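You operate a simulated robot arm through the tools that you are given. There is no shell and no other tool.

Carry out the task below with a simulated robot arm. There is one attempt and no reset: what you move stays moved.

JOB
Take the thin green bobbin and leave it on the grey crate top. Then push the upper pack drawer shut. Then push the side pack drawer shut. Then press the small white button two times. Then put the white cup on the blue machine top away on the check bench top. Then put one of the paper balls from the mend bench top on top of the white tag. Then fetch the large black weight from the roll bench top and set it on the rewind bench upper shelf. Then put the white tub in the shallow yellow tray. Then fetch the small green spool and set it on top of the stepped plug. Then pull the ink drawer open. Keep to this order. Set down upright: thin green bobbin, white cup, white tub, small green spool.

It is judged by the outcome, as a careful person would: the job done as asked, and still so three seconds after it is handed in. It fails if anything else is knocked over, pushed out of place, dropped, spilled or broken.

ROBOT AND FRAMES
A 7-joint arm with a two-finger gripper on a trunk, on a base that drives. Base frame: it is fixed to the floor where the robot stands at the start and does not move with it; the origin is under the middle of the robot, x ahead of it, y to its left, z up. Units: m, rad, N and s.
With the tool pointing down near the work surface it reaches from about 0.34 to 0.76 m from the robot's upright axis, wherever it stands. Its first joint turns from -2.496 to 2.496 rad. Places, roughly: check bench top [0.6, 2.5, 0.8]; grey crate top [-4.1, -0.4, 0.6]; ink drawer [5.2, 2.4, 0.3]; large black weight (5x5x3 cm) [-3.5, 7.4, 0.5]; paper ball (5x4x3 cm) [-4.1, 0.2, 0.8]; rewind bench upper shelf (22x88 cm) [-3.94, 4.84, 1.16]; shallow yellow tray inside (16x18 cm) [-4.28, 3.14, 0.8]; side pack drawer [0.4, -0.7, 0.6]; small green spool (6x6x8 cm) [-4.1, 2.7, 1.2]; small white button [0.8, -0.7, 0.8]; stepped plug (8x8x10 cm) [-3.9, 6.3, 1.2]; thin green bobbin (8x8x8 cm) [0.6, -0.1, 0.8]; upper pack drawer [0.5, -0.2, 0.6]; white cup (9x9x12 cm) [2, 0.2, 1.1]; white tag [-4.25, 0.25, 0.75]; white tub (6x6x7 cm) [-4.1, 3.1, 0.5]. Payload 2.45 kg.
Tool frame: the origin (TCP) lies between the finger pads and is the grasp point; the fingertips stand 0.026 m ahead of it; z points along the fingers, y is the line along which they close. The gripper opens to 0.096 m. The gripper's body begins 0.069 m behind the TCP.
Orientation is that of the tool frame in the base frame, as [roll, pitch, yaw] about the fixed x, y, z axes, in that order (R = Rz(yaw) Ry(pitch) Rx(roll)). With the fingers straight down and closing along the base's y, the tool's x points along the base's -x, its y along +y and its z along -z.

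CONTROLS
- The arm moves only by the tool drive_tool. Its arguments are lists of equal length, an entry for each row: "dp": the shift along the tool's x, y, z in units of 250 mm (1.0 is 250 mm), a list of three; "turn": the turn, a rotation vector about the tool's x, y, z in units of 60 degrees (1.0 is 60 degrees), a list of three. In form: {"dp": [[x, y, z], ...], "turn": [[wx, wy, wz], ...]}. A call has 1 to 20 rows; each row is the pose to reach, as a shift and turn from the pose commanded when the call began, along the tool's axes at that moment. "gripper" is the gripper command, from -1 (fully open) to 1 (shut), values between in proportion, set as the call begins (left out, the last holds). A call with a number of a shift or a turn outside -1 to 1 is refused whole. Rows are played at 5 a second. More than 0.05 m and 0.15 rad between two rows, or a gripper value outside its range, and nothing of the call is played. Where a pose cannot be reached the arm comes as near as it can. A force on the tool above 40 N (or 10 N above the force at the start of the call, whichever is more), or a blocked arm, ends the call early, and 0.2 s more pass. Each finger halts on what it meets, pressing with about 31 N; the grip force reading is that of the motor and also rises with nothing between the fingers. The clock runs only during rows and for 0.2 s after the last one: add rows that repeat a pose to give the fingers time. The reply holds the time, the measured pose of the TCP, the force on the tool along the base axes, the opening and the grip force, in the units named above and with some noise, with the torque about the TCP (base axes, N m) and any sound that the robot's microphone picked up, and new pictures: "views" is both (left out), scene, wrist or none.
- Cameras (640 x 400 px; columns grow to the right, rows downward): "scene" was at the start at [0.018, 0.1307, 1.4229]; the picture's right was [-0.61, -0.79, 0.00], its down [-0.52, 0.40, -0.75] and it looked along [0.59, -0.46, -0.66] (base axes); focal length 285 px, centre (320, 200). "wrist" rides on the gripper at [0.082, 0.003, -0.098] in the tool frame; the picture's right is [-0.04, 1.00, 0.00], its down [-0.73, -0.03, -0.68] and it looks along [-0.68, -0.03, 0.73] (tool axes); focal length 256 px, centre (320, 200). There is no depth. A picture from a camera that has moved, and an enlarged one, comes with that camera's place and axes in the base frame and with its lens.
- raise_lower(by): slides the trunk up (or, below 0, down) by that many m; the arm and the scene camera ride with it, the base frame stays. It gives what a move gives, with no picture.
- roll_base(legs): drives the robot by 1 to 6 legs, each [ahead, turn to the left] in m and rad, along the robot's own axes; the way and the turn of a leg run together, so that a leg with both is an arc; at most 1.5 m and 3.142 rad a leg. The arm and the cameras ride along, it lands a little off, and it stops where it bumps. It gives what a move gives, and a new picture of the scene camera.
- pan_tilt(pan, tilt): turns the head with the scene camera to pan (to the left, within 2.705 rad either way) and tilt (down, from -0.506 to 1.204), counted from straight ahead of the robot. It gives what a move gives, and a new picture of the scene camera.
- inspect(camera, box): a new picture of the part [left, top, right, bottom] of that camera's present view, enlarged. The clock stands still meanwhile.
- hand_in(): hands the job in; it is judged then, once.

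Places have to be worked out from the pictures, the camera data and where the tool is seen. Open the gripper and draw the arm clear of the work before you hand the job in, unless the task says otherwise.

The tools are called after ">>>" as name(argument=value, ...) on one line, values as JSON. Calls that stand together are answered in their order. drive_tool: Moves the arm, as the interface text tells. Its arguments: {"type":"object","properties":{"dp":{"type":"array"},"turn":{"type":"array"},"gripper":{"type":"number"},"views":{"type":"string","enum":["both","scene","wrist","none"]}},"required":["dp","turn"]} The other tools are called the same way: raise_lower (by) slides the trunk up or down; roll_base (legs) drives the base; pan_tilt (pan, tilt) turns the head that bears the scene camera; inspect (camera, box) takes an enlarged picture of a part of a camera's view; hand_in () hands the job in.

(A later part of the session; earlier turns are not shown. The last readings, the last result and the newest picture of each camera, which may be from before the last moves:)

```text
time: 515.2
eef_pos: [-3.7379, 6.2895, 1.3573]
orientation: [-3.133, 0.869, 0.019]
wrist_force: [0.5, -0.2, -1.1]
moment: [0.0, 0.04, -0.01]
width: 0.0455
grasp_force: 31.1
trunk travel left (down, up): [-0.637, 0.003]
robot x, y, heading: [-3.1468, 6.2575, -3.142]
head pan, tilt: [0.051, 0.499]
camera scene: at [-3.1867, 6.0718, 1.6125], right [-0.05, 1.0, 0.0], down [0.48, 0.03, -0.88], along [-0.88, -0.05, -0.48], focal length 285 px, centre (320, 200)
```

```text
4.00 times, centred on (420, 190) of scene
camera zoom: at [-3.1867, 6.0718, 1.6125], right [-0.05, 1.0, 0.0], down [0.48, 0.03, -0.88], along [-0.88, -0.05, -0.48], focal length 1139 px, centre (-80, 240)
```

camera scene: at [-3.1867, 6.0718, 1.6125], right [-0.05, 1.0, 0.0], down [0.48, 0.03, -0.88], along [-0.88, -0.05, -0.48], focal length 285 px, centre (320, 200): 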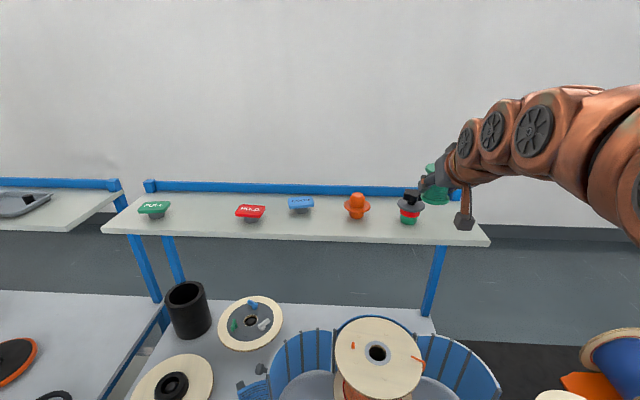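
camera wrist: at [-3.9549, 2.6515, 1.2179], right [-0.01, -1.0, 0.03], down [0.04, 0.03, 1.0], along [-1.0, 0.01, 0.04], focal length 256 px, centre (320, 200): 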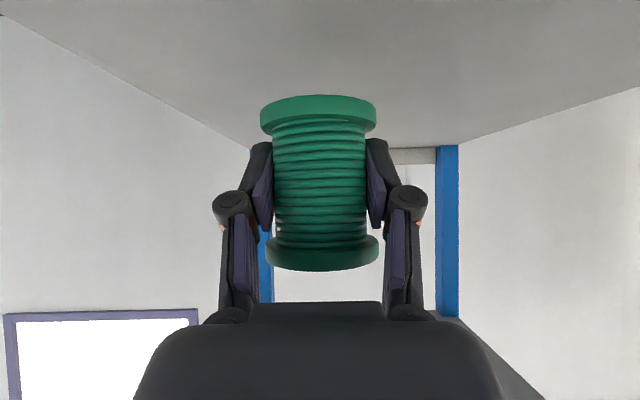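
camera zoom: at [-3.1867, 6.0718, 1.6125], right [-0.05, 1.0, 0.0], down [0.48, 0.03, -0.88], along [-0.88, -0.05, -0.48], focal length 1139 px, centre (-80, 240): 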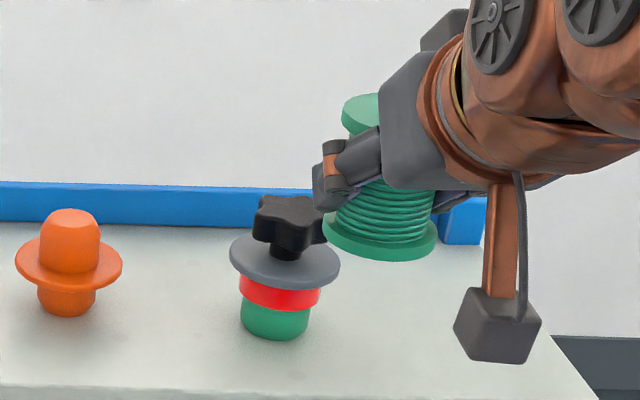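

Geometry agrees: plug axis about (-3.910, 6.2915), top 1.248. I move the spool forward above it, keeping about 4 cm clearance.

>>> drive_tool(dp=[[-0.08, -0.002, 0.1], [-0.16, -0.004, 0.2], [-0.24, -0.004, 0.3], [-0.32, -0.004, 0.4], [-0.38, -0.004, 0.48], [-0.4, -0.004, 0.53], [-0.355, -0.004, 0.586], [-0.355, -0.004, 0.586]], turn=[[0, 0, 0], [0, 0, 0], [0, 0, 0], [0, 0, 0], [0, 0, 0], [0, 0, 0], [0, 0, 0], [0, 0, 0]], views="wrist")

>>> pan_tilt(pan=-0.25, tilt=0.5)

>>> inspect(camera="scene", box=[240, 140, 400, 260])

```text
time: 517.0
eef_pos: [-3.908, 6.2896, 1.3297]
orientation: [-3.136, 0.871, 0.019]
wrist_force: [-0.4, 0.1, -0.7]
moment: [-0.01, -0.02, 0.01]
width: 0.0455
grasp_force: 30.8
trunk travel left (down, up): [-0.637, 0.003]
robot x, y, heading: [-3.1476, 6.2579, -3.14]
head pan, tilt: [0.051, 0.499]
camera wrist: at [-3.7795, 6.288, 1.3317], right [-0.01, -1.0, 0.03], down [0.04, 0.03, 1.0], along [-1.0, 0.01, 0.04], focal length 256 px, centre (320, 200)
```

wrist: 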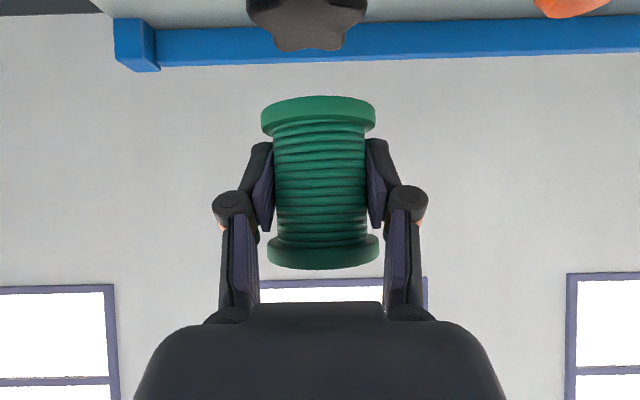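

```text
time: 517.8
eef_pos: [-3.9073, 6.289, 1.3312]
orientation: [-3.135, 0.87, 0.017]
wrist_force: [0.1, -0.1, -1.0]
moment: [0.0, -0.03, 0.0]
width: 0.0454
grasp_force: 31.1
trunk travel left (down, up): [-0.637, 0.003]
robot x, y, heading: [-3.1481, 6.2605, -3.141]
head pan, tilt: [-0.25, 0.499]
camera scene: at [-3.1846, 6.0988, 1.6125], right [0.24, 0.97, 0.0], down [0.46, -0.12, -0.88], along [-0.85, 0.21, -0.48], focal length 285 px, centre (320, 200)
```

scene: 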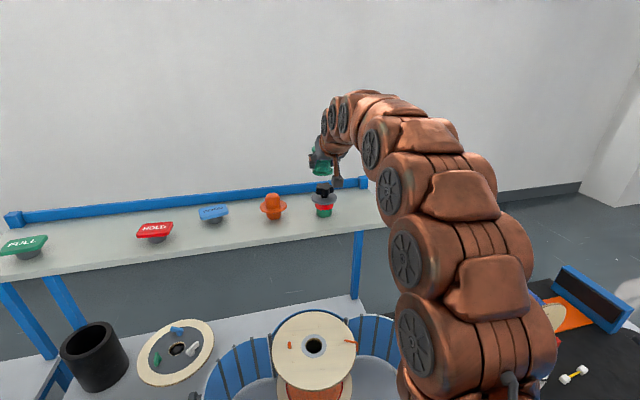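

```text
3.33 times, centred on (320, 200) of scene
camera zoom: at [-3.1846, 6.0988, 1.6125], right [0.24, 0.97, 0.0], down [0.46, -0.12, -0.88], along [-0.85, 0.21, -0.48], focal length 949 px, centre (320, 200)
```

zoom: 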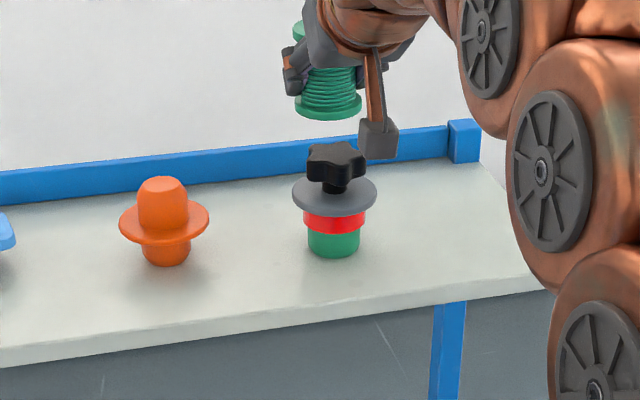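

Comparing both views, the spool is about 9 mm too far and 4.5 mm short in y relative to the knob. I correct this and lower 3 cm.

>>> drive_tool(dp=[[0.012, -0.01, -0.014], [0.023, -0.018, -0.0275], [0.055, -0.018, -0.001], [0.085, -0.018, 0.025], [0.115, -0.018, 0.05], [0.115, -0.018, 0.05]], turn=[[0, 0, 0], [0, 0, 0], [0, 0, 0], [0, 0, 0], [0, 0, 0], [0, 0, 0]], views="wrist")

>>> inspect(camera="scene", box=[270, 150, 390, 240])

>>> inspect(camera="wrist", box=[180, 0, 460, 160])

```text
time: 519.2
eef_pos: [-3.8976, 6.2938, 1.2992]
orientation: [-3.134, 0.869, 0.02]
wrist_force: [0.8, 0.2, -0.7]
moment: [0.0, -0.01, 0.02]
width: 0.0454
grasp_force: 30.6
trunk travel left (down, up): [-0.637, 0.003]
robot x, y, heading: [-3.1498, 6.26, -3.139]
head pan, tilt: [-0.25, 0.499]
camera wrist: at [-3.7702, 6.2923, 1.3007], right [-0.01, -1.0, 0.03], down [0.05, 0.03, 1.0], along [-1.0, 0.01, 0.04], focal length 256 px, centre (320, 200)
```

wrist: 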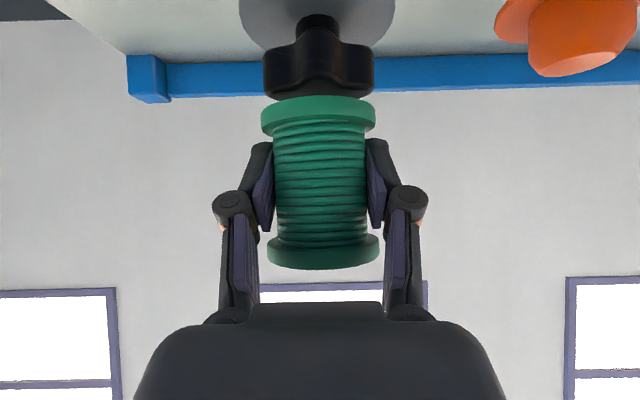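

```text
4.44 times, centred on (330, 195) of scene
camera zoom: at [-3.1845, 6.0989, 1.6125], right [0.24, 0.97, 0.0], down [0.46, -0.12, -0.88], along [-0.85, 0.22, -0.48], focal length 1265 px, centre (276, 222)
```

zoom: 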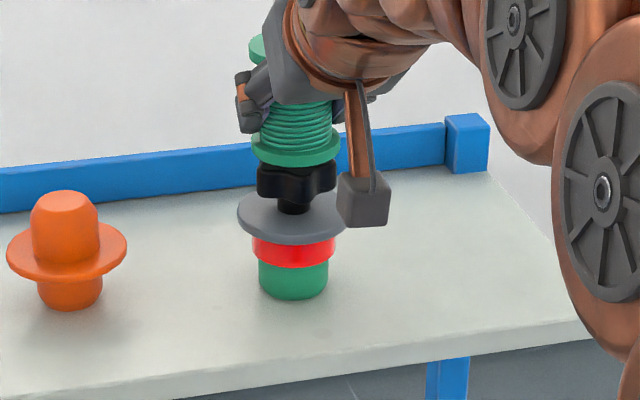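

```text
2.29 times, centred on (320, 80) of wrist
camera zoom: at [-3.7702, 6.2923, 1.3007], right [-0.01, -1.0, 0.03], down [0.05, 0.03, 1.0], along [-1.0, 0.01, 0.04], focal length 585 px, centre (320, 474)
```

zoom: 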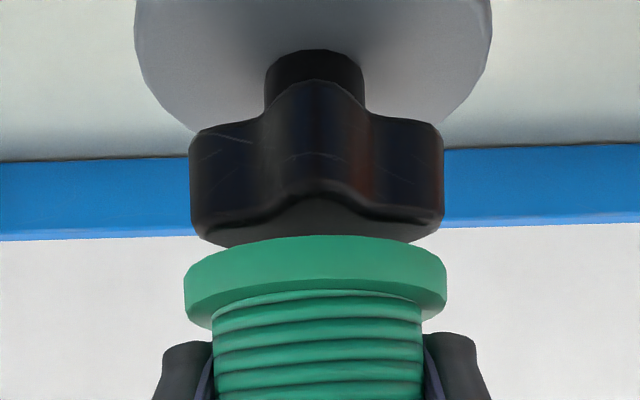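

Spool and knob are now concentric in both views. I lower in small steps to contact.

>>> drive_tool(dp=[[0.0092, 0, 0.0078], [0.0184, 0, 0.0156]], turn=[[0, 0, 0], [0, 0, 0]], views="none")

```text
time: 519.8
eef_pos: [-3.8981, 6.2938, 1.2942]
orientation: [-3.134, 0.868, 0.02]
wrist_force: [0.5, 0.2, -1.3]
moment: [0.0, -0.03, 0.0]
width: 0.0455
grasp_force: 30.9
trunk travel left (down, up): [-0.637, 0.003]
robot x, y, heading: [-3.1462, 6.2577, -3.137]
head pan, tilt: [-0.25, 0.499]
```

>>> drive_tool(dp=[[0.006, 0, 0.0052], [0.0123, 0, 0.0104]], turn=[[0, 0, 0], [0, 0, 0]], views="none")

```text
time: 520.4
eef_pos: [-3.8986, 6.2945, 1.2918]
orientation: [-3.136, 0.872, 0.017]
wrist_force: [1.4, -0.4, 10.3]
moment: [-0.37, -0.08, 0.04]
width: 0.0455
grasp_force: 30.7
trunk travel left (down, up): [-0.637, 0.003]
robot x, y, heading: [-3.1475, 6.2568, -3.135]
head pan, tilt: [-0.25, 0.499]
```

Contact at 10 N. I ease off a hair and open the gripper.

>>> drive_tool(dp=[[-0.002, 0, -0.0018], [-0.002, 0, -0.0018]], turn=[[0, 0, 0], [0, 0, 0]], views="none")

>>> drive_tool(dp=[[0, 0, 0], [0, 0, 0], [0, 0, 0], [0, 0, 0]], turn=[[0, 0, 0], [0, 0, 0], [0, 0, 0], [0, 0, 0]], gripper=-0.75, views="wrist")

>>> inspect(camera="scene", box=[270, 150, 390, 240])

```text
time: 521.0
eef_pos: [-3.8981, 6.2933, 1.2924]
orientation: [-3.133, 0.87, 0.019]
wrist_force: [0.0, -1.0, 12.3]
moment: [-0.41, 0.01, 0.03]
width: 0.0454
grasp_force: 30.5
trunk travel left (down, up): [-0.637, 0.003]
robot x, y, heading: [-3.1435, 6.2573, -3.142]
head pan, tilt: [-0.25, 0.499]
```

```text
time: 522.0
eef_pos: [-3.8981, 6.2939, 1.2905]
orientation: [-3.135, 0.868, 0.02]
wrist_force: [0.3, 0.4, 0.0]
moment: [0.01, 0.04, 0.03]
width: 0.0839
grasp_force: 0.0
trunk travel left (down, up): [-0.637, 0.003]
robot x, y, heading: [-3.1474, 6.2586, -3.142]
head pan, tilt: [-0.25, 0.499]
camera wrist: at [-3.7702, 6.2935, 1.2918], right [-0.01, -1.0, 0.03], down [0.04, 0.03, 1.0], along [-1.0, 0.01, 0.04], focal length 256 px, centre (320, 200)
```

wrist: 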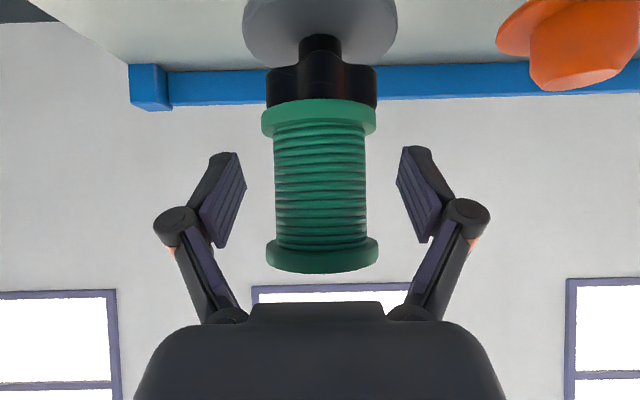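

```text
4.44 times, centred on (330, 195) of scene
camera zoom: at [-3.1844, 6.0989, 1.6125], right [0.24, 0.97, 0.0], down [0.46, -0.12, -0.88], along [-0.85, 0.22, -0.48], focal length 1265 px, centre (276, 222)
```

zoom: 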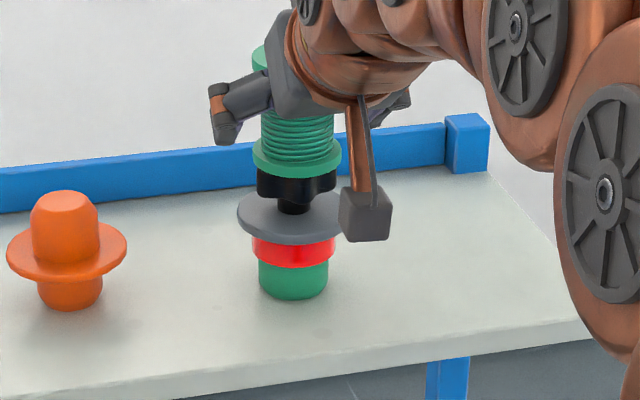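

The spool stands on the plug. I withdraw along the finger direction carefully.

>>> drive_tool(dp=[[0, 0, -0.04], [0, 0, -0.1], [0, 0, -0.18], [0, 0, -0.27], [0, 0, -0.36], [0, 0, -0.45], [0, 0, -0.45]], turn=[[0, 0, 0], [0, 0, 0], [0, 0, 0], [0, 0, 0], [0, 0, 0], [0, 0, 0], [0, 0, 0]], views="wrist")

>>> inspect(camera="scene", box=[270, 140, 390, 240])

```text
time: 523.6
eef_pos: [-3.8112, 6.2944, 1.3666]
orientation: [-3.135, 0.871, 0.017]
wrist_force: [-0.4, 0.0, 0.1]
moment: [-0.01, -0.01, 0.02]
width: 0.0837
grasp_force: 0.0
trunk travel left (down, up): [-0.637, 0.003]
robot x, y, heading: [-3.1515, 6.2557, -3.135]
head pan, tilt: [-0.25, 0.499]
camera wrist: at [-3.6831, 6.294, 1.3665], right [-0.01, -1.0, 0.03], down [0.05, 0.03, 1.0], along [-1.0, 0.01, 0.05], focal length 256 px, centre (320, 200)
```

wrist: 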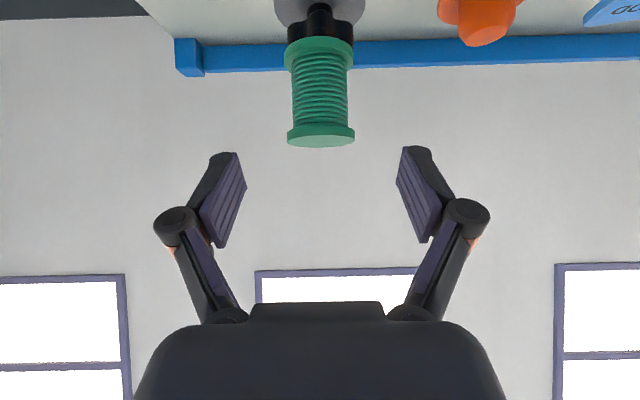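

```text
4.00 times, centred on (330, 190) of scene
camera zoom: at [-3.1842, 6.0989, 1.6125], right [0.24, 0.97, 0.0], down [0.46, -0.12, -0.88], along [-0.85, 0.22, -0.48], focal length 1139 px, centre (280, 240)
```

zoom: 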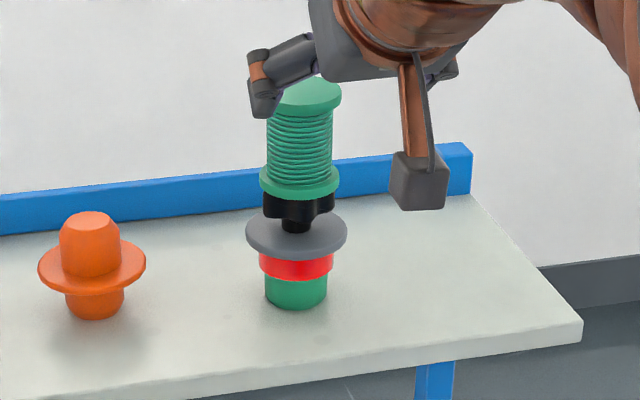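

The spool stands upright on the plug. Last task: the ink drawer near (5.2, 2.4). I back into the aisle and drive along it towards y≈1.4.

>>> roll_base(legs=[[-0.55, 0], [0, 1.57], [1.5, 0], [1.5, 0], [1.5, 0]])

>>> roll_base(legs=[[0.38, 0], [0, 1.57]])

>>> pan_tilt(pan=0.0, tilt=0.4)

```text
time: 551.6
eef_pos: [-2.9635, 1.1187, 1.3664]
orientation: [-3.135, 0.868, 1.489]
wrist_force: [-0.3, -0.1, -0.1]
moment: [-0.03, 0.01, 0.0]
width: 0.0837
grasp_force: 0.1
trunk travel left (down, up): [-0.637, 0.003]
robot x, y, heading: [-2.8661, 1.7778, -1.669]
head pan, tilt: [-0.25, 0.499]
camera scene: at [-2.7046, 1.7229, 1.6125], right [-0.94, 0.34, 0.0], down [0.16, 0.45, -0.88], along [-0.3, -0.83, -0.48], focal length 285 px, centre (320, 200)
```

scene: 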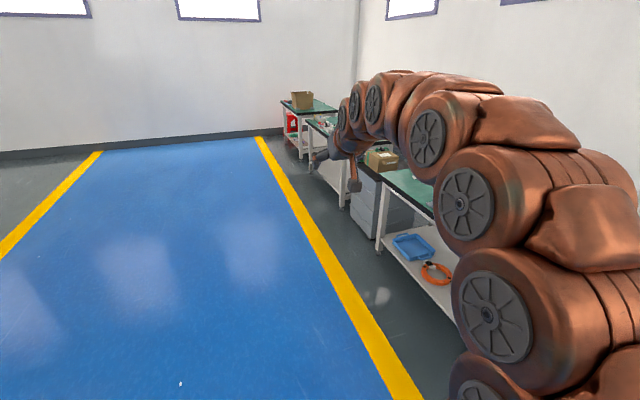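

```text
time: 557.8
eef_pos: [-2.241, 1.2934, 1.3645]
orientation: [-3.134, 0.87, 3.056]
wrist_force: [-0.7, 0.1, 0.0]
moment: [0.0, 0.02, -0.02]
width: 0.0839
grasp_force: 0.0
trunk travel left (down, up): [-0.637, 0.003]
robot x, y, heading: [-2.8967, 1.3995, -0.106]
head pan, tilt: [-0.25, 0.499]
camera scene: at [-2.8414, 1.5532, 1.6125], right [-0.34, -0.94, 0.0], down [-0.45, 0.16, -0.88], along [0.82, -0.3, -0.48], focal length 285 px, centre (320, 200)
```

scene: 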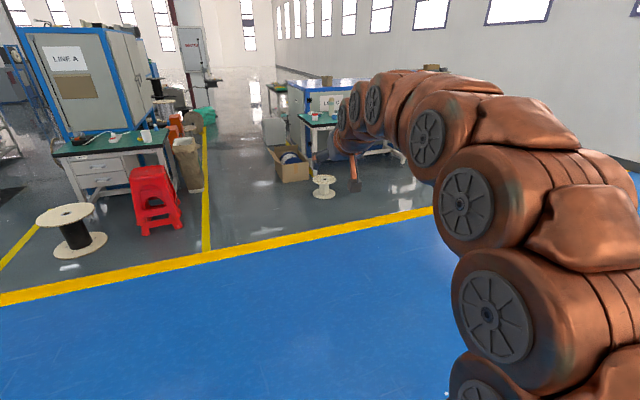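

```text
time: 558.6
eef_pos: [-2.2424, 1.294, 1.3664]
orientation: [-3.134, 0.872, 3.055]
wrist_force: [0.8, 0.4, -0.2]
moment: [0.0, 0.01, -0.01]
width: 0.0838
grasp_force: 0.2
trunk travel left (down, up): [-0.637, 0.003]
robot x, y, heading: [-2.8953, 1.3997, -0.098]
head pan, tilt: [0.0, 0.4]
camera scene: at [-2.8347, 1.575, 1.6216], right [-0.1, -0.99, 0.0], down [-0.39, 0.04, -0.92], along [0.92, -0.09, -0.39], focal length 285 px, centre (320, 200)
```

scene: 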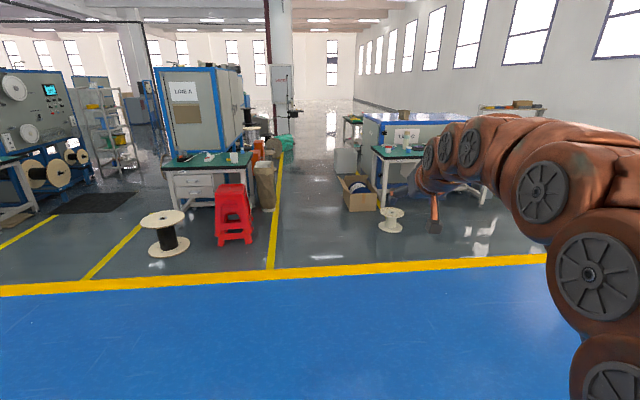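

I straighten to heading 0 and drive down the corridor at y≈1.4 in stages.

>>> roll_base(legs=[[0, 0.1], [1.5, 0], [1.2, 0]])

```text
time: 572.2
eef_pos: [0.4644, 1.2142, 1.3661]
orientation: [-3.135, 0.87, 3.099]
wrist_force: [0.4, 1.0, -0.5]
moment: [0.0, -0.01, 0.01]
width: 0.0838
grasp_force: 0.1
trunk travel left (down, up): [-0.637, 0.003]
robot x, y, heading: [-0.1977, 1.2911, -0.061]
head pan, tilt: [0.0, 0.4]
camera scene: at [-0.1409, 1.4721, 1.6216], right [-0.06, -1.0, 0.0], down [-0.39, 0.02, -0.92], along [0.92, -0.05, -0.39], focal length 285 px, centre (320, 200)
```

scene: 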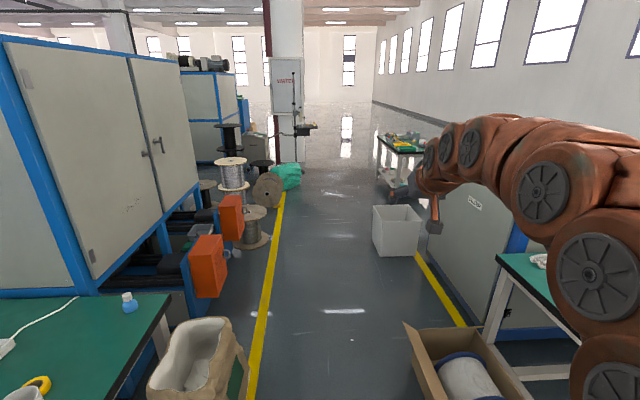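

Heading drifted slightly; I correct to the left and continue.

>>> roll_base(legs=[[0, 0.13], [1.4, 0], [1.3, -0.05]])

>>> pan_tilt(pan=0.25, tilt=0.4)

```text
time: 585.8
eef_pos: [3.1358, 1.4387, 1.3662]
orientation: [-3.135, 0.872, -3.098]
wrist_force: [0.5, -0.1, -0.6]
moment: [0.02, -0.01, -0.04]
width: 0.0842
grasp_force: 0.0
trunk travel left (down, up): [-0.637, 0.003]
robot x, y, heading: [2.4703, 1.4562, 0.033]
head pan, tilt: [0.0, 0.4]
camera scene: at [2.5108, 1.6424, 1.6216], right [0.03, -1.0, 0.0], down [-0.39, -0.01, -0.92], along [0.92, 0.03, -0.39], focal length 285 px, centre (320, 200)
```

scene: 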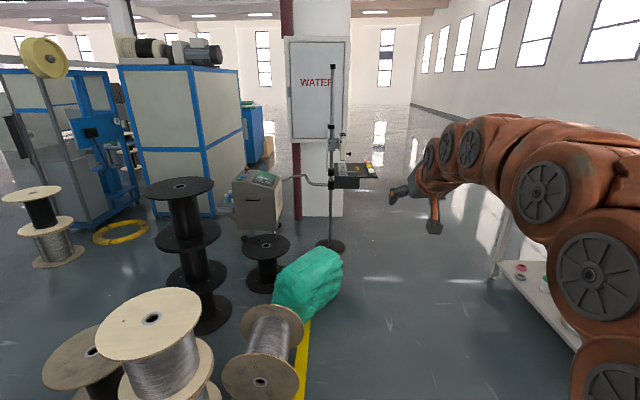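

```text
time: 586.6
eef_pos: [3.1356, 1.4388, 1.3664]
orientation: [-3.135, 0.87, -3.098]
wrist_force: [0.2, 0.3, 0.5]
moment: [0.01, -0.02, 0.02]
width: 0.084
grasp_force: 0.0
trunk travel left (down, up): [-0.637, 0.003]
robot x, y, heading: [2.4753, 1.4565, 0.031]
head pan, tilt: [0.25, 0.4]
camera scene: at [2.5074, 1.6652, 1.6216], right [0.27, -0.96, 0.0], down [-0.37, -0.11, -0.92], along [0.89, 0.25, -0.39], focal length 285 px, centre (320, 200)
```

scene: 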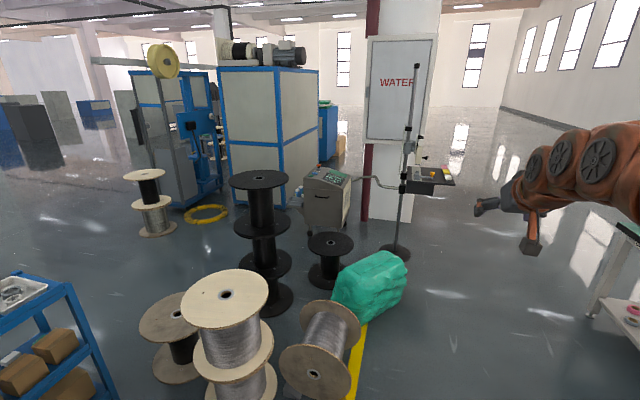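

>>> inspect(camera="scene", box=[260, 130, 480, 290])

```text
2.50 times, centred on (370, 210) of scene
camera zoom: at [2.5074, 1.6652, 1.6216], right [0.27, -0.96, 0.0], down [-0.37, -0.11, -0.92], along [0.89, 0.25, -0.39], focal length 712 px, centre (195, 175)
```

zoom: 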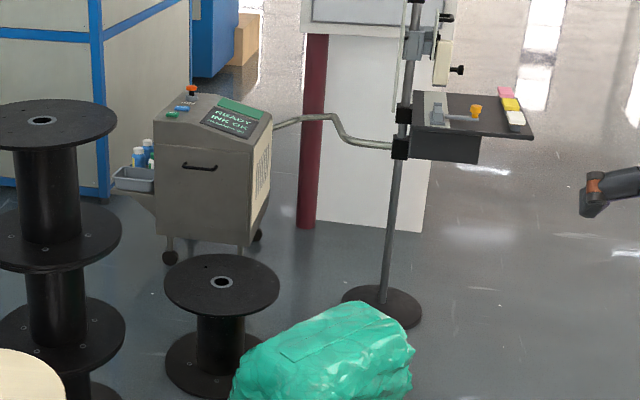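

The grey READY/INK OK cabinet holds the drawer; its front faces -x at x≈5.2 with a bar handle near (5.17, 2.40, 0.48). Reels and a tarp bundle stand in front, so I move a little closer along the free side and map them.

>>> roll_base(legs=[[0.9, -0.05]])

>>> pan_tilt(pan=0.45, tilt=0.55)

>>> pan_tilt(pan=1.0, tilt=0.7)

```text
time: 591.4
eef_pos: [4.0451, 1.3863, 1.3664]
orientation: [-3.135, 0.87, 3.115]
wrist_force: [0.2, 0.2, 0.3]
moment: [-0.01, 0.0, 0.0]
width: 0.0841
grasp_force: 0.0
trunk travel left (down, up): [-0.637, 0.003]
robot x, y, heading: [3.3836, 1.4514, -0.044]
head pan, tilt: [0.25, 0.4]
camera scene: at [3.4336, 1.6553, 1.6216], right [0.21, -0.98, 0.0], down [-0.38, -0.08, -0.92], along [0.9, 0.19, -0.39], focal length 285 px, centre (320, 200)
```

scene: 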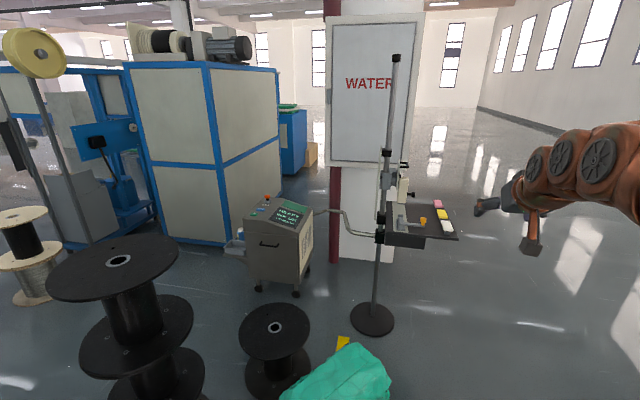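

```text
time: 592.1
eef_pos: [4.0454, 1.3867, 1.3663]
orientation: [-3.136, 0.871, 3.114]
wrist_force: [0.0, -0.6, 0.2]
moment: [0.0, 0.01, -0.01]
width: 0.0839
grasp_force: 0.1
trunk travel left (down, up): [-0.637, 0.003]
robot x, y, heading: [3.385, 1.4522, -0.045]
head pan, tilt: [0.45, 0.55]
camera scene: at [3.4255, 1.6719, 1.6079], right [0.4, -0.92, 0.0], down [-0.48, -0.21, -0.85], along [0.78, 0.34, -0.52], focal length 285 px, centre (320, 200)
```

scene: 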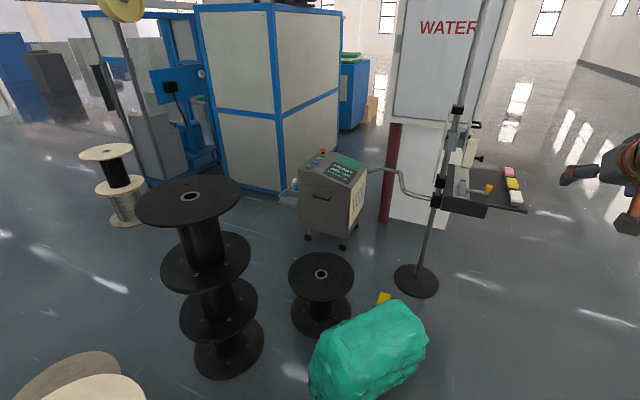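

```text
time: 593.1
eef_pos: [4.0449, 1.3864, 1.3662]
orientation: [-3.134, 0.872, 3.117]
wrist_force: [0.9, 0.5, -0.6]
moment: [0.02, 0.01, -0.01]
width: 0.0837
grasp_force: 0.0
trunk travel left (down, up): [-0.637, 0.003]
robot x, y, heading: [3.3887, 1.449, -0.041]
head pan, tilt: [1.0, 0.7]
camera scene: at [3.3919, 1.7057, 1.5948], right [0.82, -0.58, 0.0], down [-0.37, -0.53, -0.77], along [0.44, 0.63, -0.64], focal length 285 px, centre (320, 200)
```

scene: 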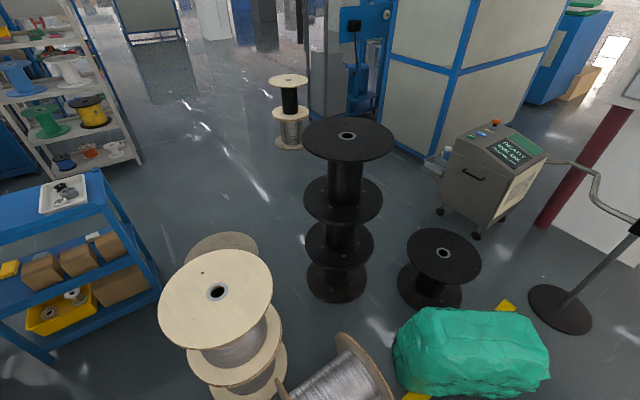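

Reels, the tarp and a stand block the direct approach from the south; the free standing place in front of the cabinet is on its north-west side (around (4.65, 2.75)). I look for a way in from the north.

>>> pan_tilt(pan=1.2, tilt=0.3)

>>> pan_tilt(pan=1.9, tilt=0.35)

>>> pan_tilt(pan=-0.1, tilt=0.35)

```text
time: 593.9
eef_pos: [4.0447, 1.3855, 1.3662]
orientation: [-3.135, 0.871, 3.114]
wrist_force: [0.5, 0.6, -0.1]
moment: [0.0, -0.05, -0.01]
width: 0.084
grasp_force: 0.0
trunk travel left (down, up): [-0.637, 0.003]
robot x, y, heading: [3.3825, 1.4509, -0.039]
head pan, tilt: [1.201, 0.3]
camera scene: at [3.3805, 1.7218, 1.6308], right [0.92, -0.4, 0.0], down [-0.12, -0.27, -0.95], along [0.38, 0.87, -0.3], focal length 285 px, centre (320, 200)
```

scene: 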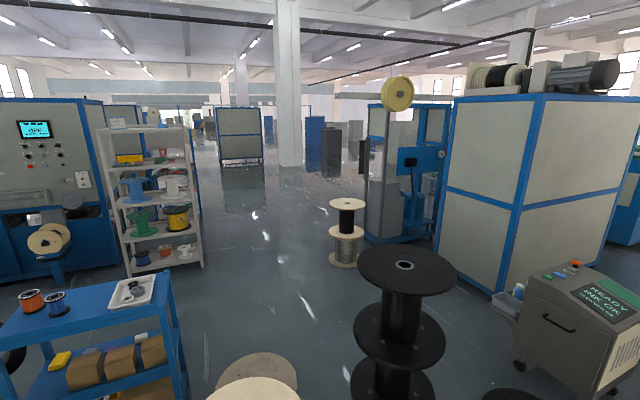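

```text
time: 595.0
eef_pos: [4.0451, 1.3858, 1.3665]
orientation: [-3.135, 0.872, 3.115]
wrist_force: [0.4, 0.0, -0.1]
moment: [0.01, 0.0, 0.0]
width: 0.0839
grasp_force: 0.1
trunk travel left (down, up): [-0.637, 0.003]
robot x, y, heading: [3.3798, 1.4521, -0.041]
head pan, tilt: [1.901, 0.351]
camera scene: at [3.3167, 1.7256, 1.6262], right [0.96, 0.28, 0.0], down [0.1, -0.33, -0.94], along [-0.27, 0.9, -0.34], focal length 285 px, centre (320, 200)
```

scene: 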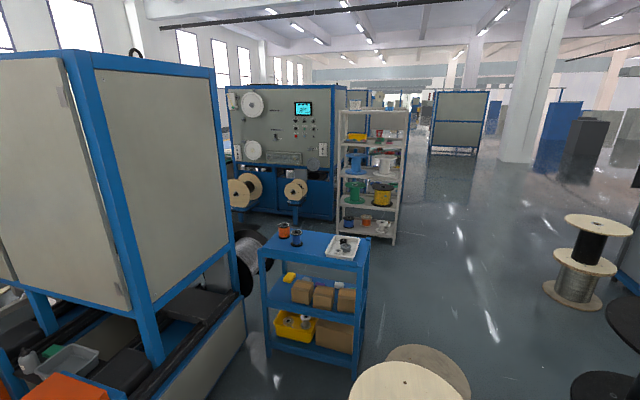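

```text
time: 596.9
eef_pos: [4.0453, 1.385, 1.3668]
orientation: [-3.133, 0.87, 3.116]
wrist_force: [-0.3, -0.5, 0.6]
moment: [-0.01, 0.02, -0.01]
width: 0.0839
grasp_force: 0.1
trunk travel left (down, up): [-0.637, 0.003]
robot x, y, heading: [3.3792, 1.4545, -0.043]
head pan, tilt: [-0.099, 0.351]
camera scene: at [3.4352, 1.6232, 1.6262], right [-0.14, -0.99, 0.0], down [-0.34, 0.05, -0.94], along [0.93, -0.13, -0.34], focal length 285 px, centre (320, 200)
```

scene: 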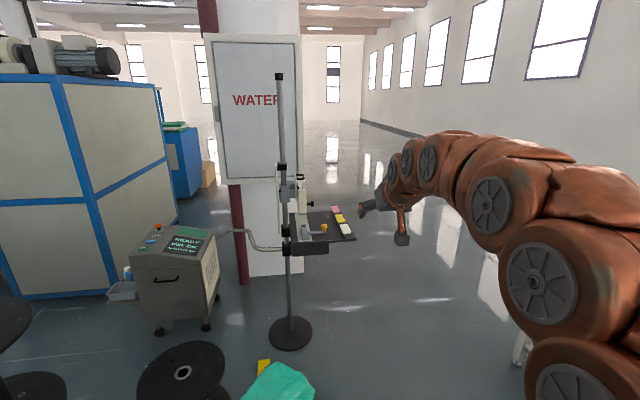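

The north side is a wide open floor reachable by the walkway between lines A and B (y≈3.4–4.6). I reverse out along the corridor I came through, in checked stages.

>>> roll_base(legs=[[0, 0.06], [-1.3, 0], [-1.2, 0]])

```text
time: 609.5
eef_pos: [1.5726, 1.3898, 1.3658]
orientation: [-3.134, 0.87, 3.14]
wrist_force: [0.0, 0.1, 0.2]
moment: [0.01, 0.01, 0.01]
width: 0.0838
grasp_force: 0.1
trunk travel left (down, up): [-0.637, 0.003]
robot x, y, heading: [0.9073, 1.4365, -0.017]
head pan, tilt: [-0.099, 0.351]
camera scene: at [0.9571, 1.612, 1.6262], right [-0.12, -0.99, 0.0], down [-0.34, 0.04, -0.94], along [0.93, -0.11, -0.34], focal length 285 px, centre (320, 200)
```

scene: 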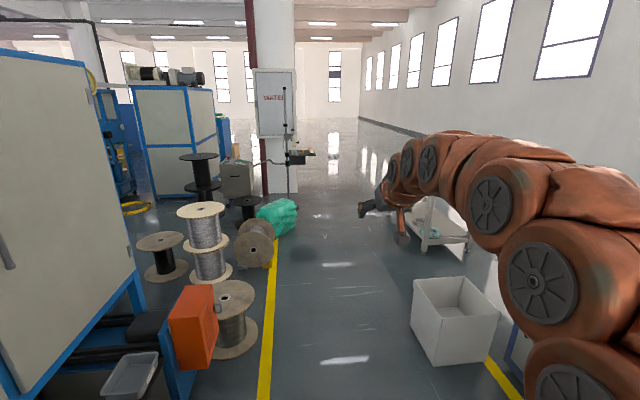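

Still well centred. I reverse the remaining 1.9 m into the aisle and turn to face +y.

>>> roll_base(legs=[[-1.0, 0.02], [-0.9, 0], [0, 1.57]])

>>> pan_tilt(pan=-0.5, tilt=0.4)

```text
time: 622.8
eef_pos: [-0.9723, 2.0938, 1.3662]
orientation: [-3.134, 0.87, -1.515]
wrist_force: [0.0, 0.0, 0.5]
moment: [-0.04, 0.01, 0.02]
width: 0.0844
grasp_force: 0.0
trunk travel left (down, up): [-0.637, 0.003]
robot x, y, heading: [-0.9832, 1.4309, 1.611]
head pan, tilt: [-0.099, 0.351]
camera scene: at [-1.157, 1.4656, 1.6262], right [1.0, -0.06, 0.0], down [-0.02, -0.34, -0.94], along [0.06, 0.94, -0.34], focal length 285 px, centre (320, 200)
```

scene: 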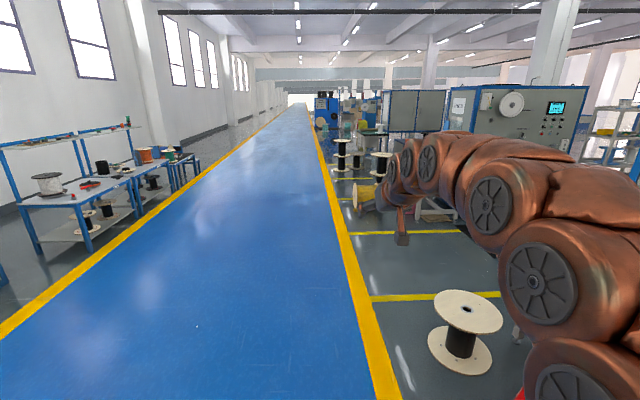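

```text
time: 623.7
eef_pos: [-0.9725, 2.0939, 1.367]
orientation: [-3.134, 0.871, -1.514]
wrist_force: [-0.6, 0.2, 0.0]
moment: [-0.01, -0.01, 0.0]
width: 0.0842
grasp_force: 0.2
trunk travel left (down, up): [-0.637, 0.003]
robot x, y, heading: [-0.9836, 1.429, 1.614]
head pan, tilt: [-0.499, 0.4]
camera scene: at [-1.1215, 1.4557, 1.6216], right [0.9, -0.44, 0.0], down [-0.17, -0.35, -0.92], along [0.41, 0.83, -0.39], focal length 285 px, centre (320, 200)
```

scene: 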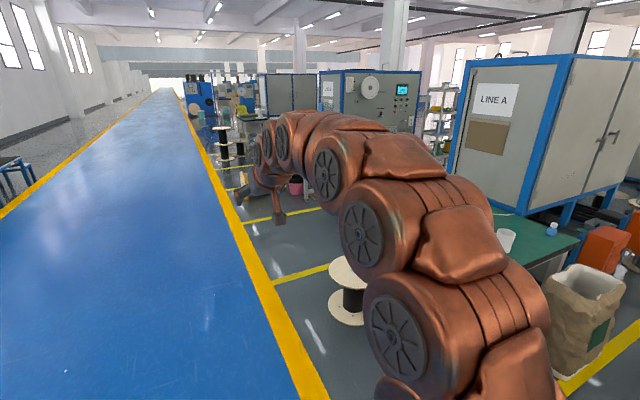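

The walkway between lines A and B lies at y≈3.45–4.7. I drive north 2.6 m and turn to face it.

>>> roll_base(legs=[[1.4, -0.04], [1.2, 0], [0, -1.57]])

>>> pan_tilt(pan=0.0, tilt=0.4)

```text
time: 640.0
eef_pos: [-0.2955, 3.9934, 1.3663]
orientation: [-3.134, 0.87, -3.103]
wrist_force: [0.5, 0.3, -0.6]
moment: [0.03, 0.0, -0.02]
width: 0.0837
grasp_force: 0.0
trunk travel left (down, up): [-0.637, 0.003]
robot x, y, heading: [-0.9589, 4.0191, 0.024]
head pan, tilt: [-0.499, 0.4]
camera scene: at [-0.9297, 4.1563, 1.6216], right [-0.46, -0.89, 0.0], down [-0.35, 0.18, -0.92], along [0.82, -0.42, -0.39], focal length 285 px, centre (320, 200)
```

scene: 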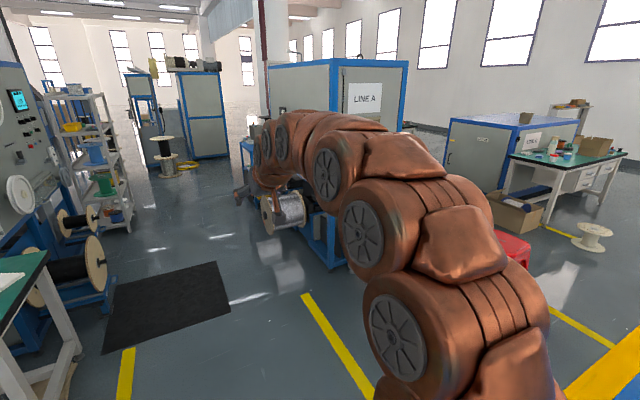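

```text
time: 641.0
eef_pos: [-0.2953, 3.993, 1.3672]
orientation: [-3.136, 0.87, -3.104]
wrist_force: [0.0, 1.6, 0.7]
moment: [0.03, 0.03, -0.02]
width: 0.0841
grasp_force: 0.0
trunk travel left (down, up): [-0.637, 0.003]
robot x, y, heading: [-0.9597, 4.0169, 0.023]
head pan, tilt: [0.0, 0.4]
camera scene: at [-0.9194, 4.2009, 1.6216], right [0.02, -1.0, 0.0], down [-0.39, -0.01, -0.92], along [0.92, 0.02, -0.39], focal length 285 px, centre (320, 200)
```

scene: 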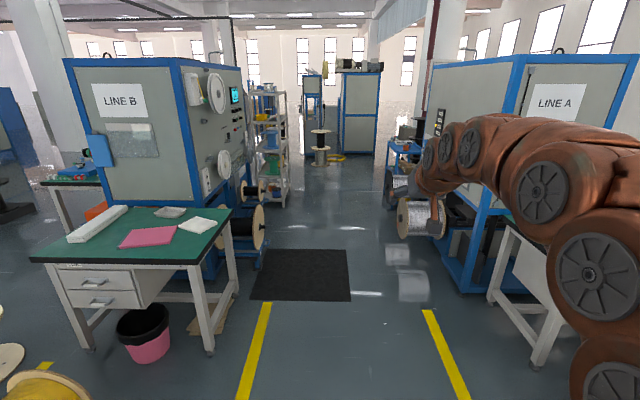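

The walkway is clear apart from a floor mat (y≥3.95, x 0.86–1.6) and a wire reel sticking out to y≈3.45. I aim for y≈3.78 to pass between them.

>>> roll_base(legs=[[0, -0.22], [1.15, 0], [0, 0.195]])

>>> pan_tilt(pan=0.0, tilt=0.6)

```text
time: 648.4
eef_pos: [0.849, 3.7275, 1.3663]
orientation: [-3.134, 0.872, 3.139]
wrist_force: [0.2, 0.5, -0.1]
moment: [0.0, 0.01, -0.01]
width: 0.084
grasp_force: 0.0
trunk travel left (down, up): [-0.637, 0.003]
robot x, y, heading: [0.1889, 3.7775, -0.021]
head pan, tilt: [0.0, 0.4]
camera scene: at [0.2339, 3.9588, 1.6216], right [-0.02, -1.0, 0.0], down [-0.39, 0.01, -0.92], along [0.92, -0.02, -0.39], focal length 285 px, centre (320, 200)
```

scene: 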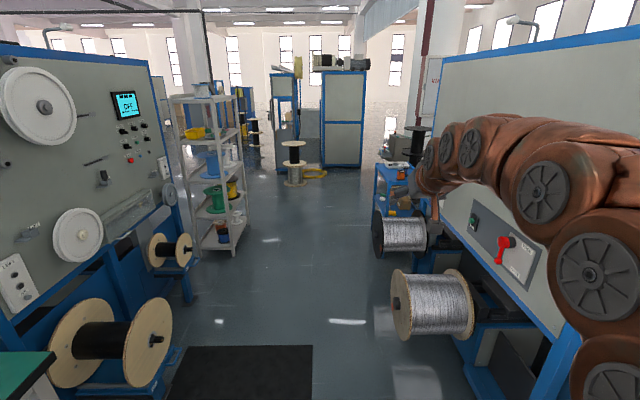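

```text
time: 649.2
eef_pos: [0.85, 3.7273, 1.3673]
orientation: [-3.136, 0.87, 3.14]
wrist_force: [-0.1, 0.2, 0.5]
moment: [-0.02, -0.01, 0.0]
width: 0.0838
grasp_force: 0.1
trunk travel left (down, up): [-0.637, 0.003]
robot x, y, heading: [0.1861, 3.7791, -0.018]
head pan, tilt: [0.0, 0.6]
camera scene: at [0.2296, 3.959, 1.6034], right [-0.02, -1.0, 0.0], down [-0.56, 0.01, -0.83], along [0.83, -0.01, -0.56], focal length 285 px, centre (320, 200)
```

scene: 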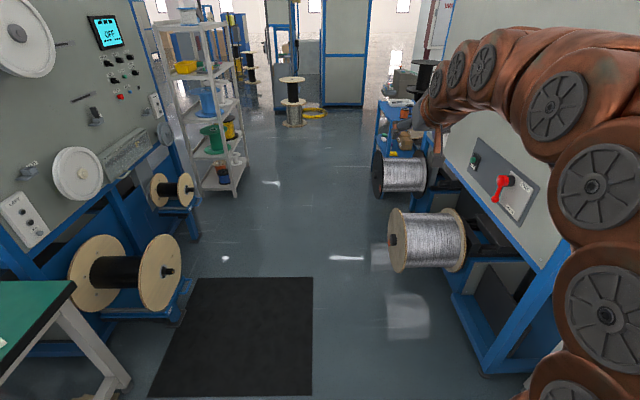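

Gap between reel (y≤3.455) and mat edge (y≈3.995) is about 0.54 m; I'll run slightly over the flat mat's edge, keeping the reel clear, at y≈3.80.

>>> roll_base(legs=[[0, 0.045], [1.0, 0]])

```text
time: 654.8
eef_pos: [1.8617, 3.7925, 1.3679]
orientation: [-3.136, 0.871, -3.092]
wrist_force: [-0.3, 0.7, 0.3]
moment: [-0.01, 0.0, 0.01]
width: 0.084
grasp_force: 0.1
trunk travel left (down, up): [-0.637, 0.003]
robot x, y, heading: [1.1984, 3.8074, 0.031]
head pan, tilt: [0.0, 0.6]
camera scene: at [1.2309, 3.9923, 1.6034], right [0.03, -1.0, 0.0], down [-0.56, -0.02, -0.83], along [0.82, 0.03, -0.56], focal length 285 px, centre (320, 200)
```

scene: 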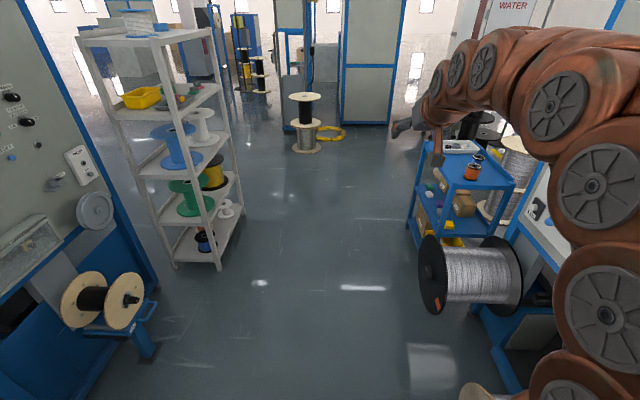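

Crossed the mat without trouble. I continue east past the cart and rack.

>>> roll_base(legs=[[1.4, 0], [0.9, -0.1]])

>>> pan_tilt(pan=-0.4, tilt=0.5)

```text
time: 666.2
eef_pos: [4.1692, 3.7188, 1.3668]
orientation: [-3.134, 0.872, 3.066]
wrist_force: [0.4, 0.6, 0.3]
moment: [-0.01, -0.02, 0.01]
width: 0.0842
grasp_force: 0.0
trunk travel left (down, up): [-0.637, 0.003]
robot x, y, heading: [3.5141, 3.8171, -0.092]
head pan, tilt: [0.0, 0.6]
camera scene: at [3.5688, 3.9956, 1.6034], right [-0.09, -1.0, 0.0], down [-0.56, 0.05, -0.83], along [0.82, -0.08, -0.56], focal length 285 px, centre (320, 200)
```

scene: 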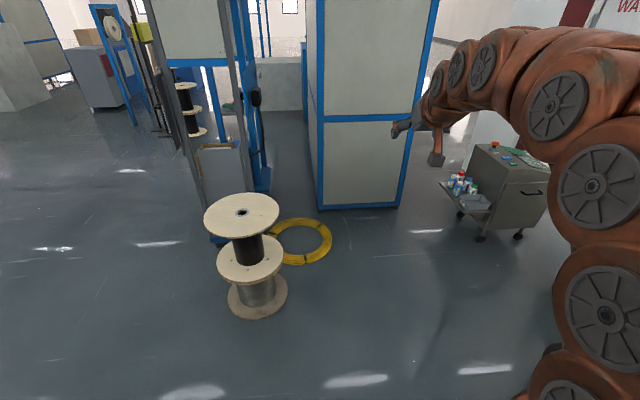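

```text
time: 667.1
eef_pos: [4.1698, 3.7178, 1.3661]
orientation: [-3.135, 0.871, 3.067]
wrist_force: [1.2, 0.1, -0.9]
moment: [-0.03, -0.03, 0.05]
width: 0.0841
grasp_force: 0.0
trunk travel left (down, up): [-0.637, 0.003]
robot x, y, heading: [3.5085, 3.8169, -0.094]
head pan, tilt: [-0.4, 0.499]
camera scene: at [3.5611, 3.9608, 1.6125], right [-0.47, -0.88, 0.0], down [-0.42, 0.23, -0.88], along [0.77, -0.41, -0.48], focal length 285 px, centre (320, 200)
```

scene: 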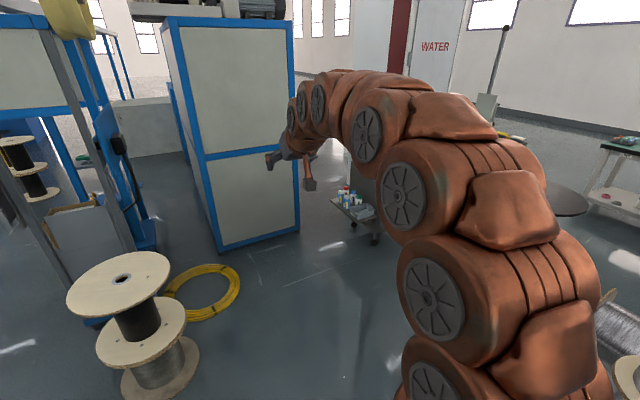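

Triangulating from both sides puts the handle at about (5.08, 2.376, 0.54) and the cabinet front at x≈5.1, y 2.18–2.58. I drive toward the free standing place north-west of it, watching the tall reel.

>>> roll_base(legs=[[0, -0.5], [0.65, 0], [0, -0.2], [0.45, 0]])

>>> pan_tilt(pan=0.0, tilt=0.7)

>>> pan_tilt(pan=-0.9, tilt=0.8)

```text
time: 675.2
eef_pos: [4.799, 2.6174, 1.3663]
orientation: [-3.136, 0.871, 2.354]
wrist_force: [0.0, 0.0, 1.3]
moment: [0.02, -0.02, 0.0]
width: 0.0839
grasp_force: 0.1
trunk travel left (down, up): [-0.637, 0.003]
robot x, y, heading: [4.3655, 3.1204, -0.81]
head pan, tilt: [-0.4, 0.499]
camera scene: at [4.4959, 3.1999, 1.6125], right [-0.93, -0.36, 0.0], down [-0.17, 0.45, -0.88], along [0.32, -0.82, -0.48], focal length 285 px, centre (320, 200)
```

scene: 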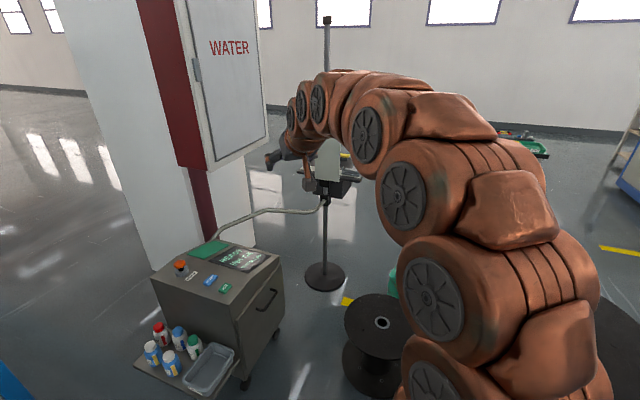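

```text
time: 676.1
eef_pos: [4.7979, 2.6172, 1.3657]
orientation: [-3.136, 0.872, 2.353]
wrist_force: [-0.6, -0.2, -0.2]
moment: [-0.02, -0.01, -0.04]
width: 0.084
grasp_force: 0.1
trunk travel left (down, up): [-0.637, 0.003]
robot x, y, heading: [4.364, 3.1223, -0.802]
head pan, tilt: [0.0, 0.7]
camera scene: at [4.5223, 3.2234, 1.5948], right [-0.72, -0.69, 0.0], down [-0.45, 0.46, -0.77], along [0.53, -0.55, -0.64], focal length 285 px, centre (320, 200)
```

scene: 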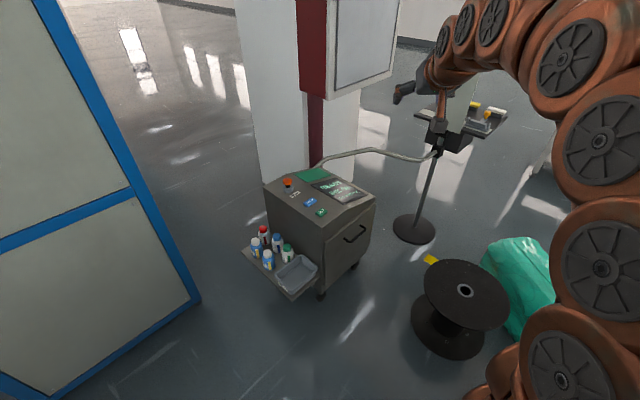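

```text
time: 677.3
eef_pos: [4.7971, 2.6173, 1.3663]
orientation: [-3.135, 0.871, 2.353]
wrist_force: [0.1, 0.2, 0.7]
moment: [-0.01, 0.01, 0.02]
width: 0.0839
grasp_force: 0.0
trunk travel left (down, up): [-0.637, 0.003]
robot x, y, heading: [4.3651, 3.1228, -0.801]
head pan, tilt: [-0.901, 0.799]
camera scene: at [4.4527, 3.2047, 1.5865], right [-0.99, 0.13, 0.0], down [0.1, 0.71, -0.7], along [-0.09, -0.69, -0.72], focal length 285 px, centre (320, 200)
```

scene: 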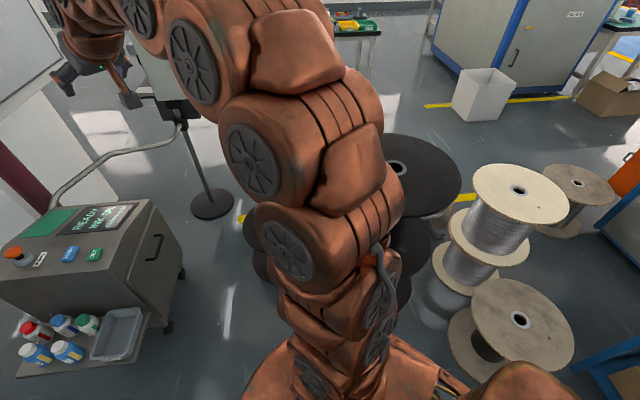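

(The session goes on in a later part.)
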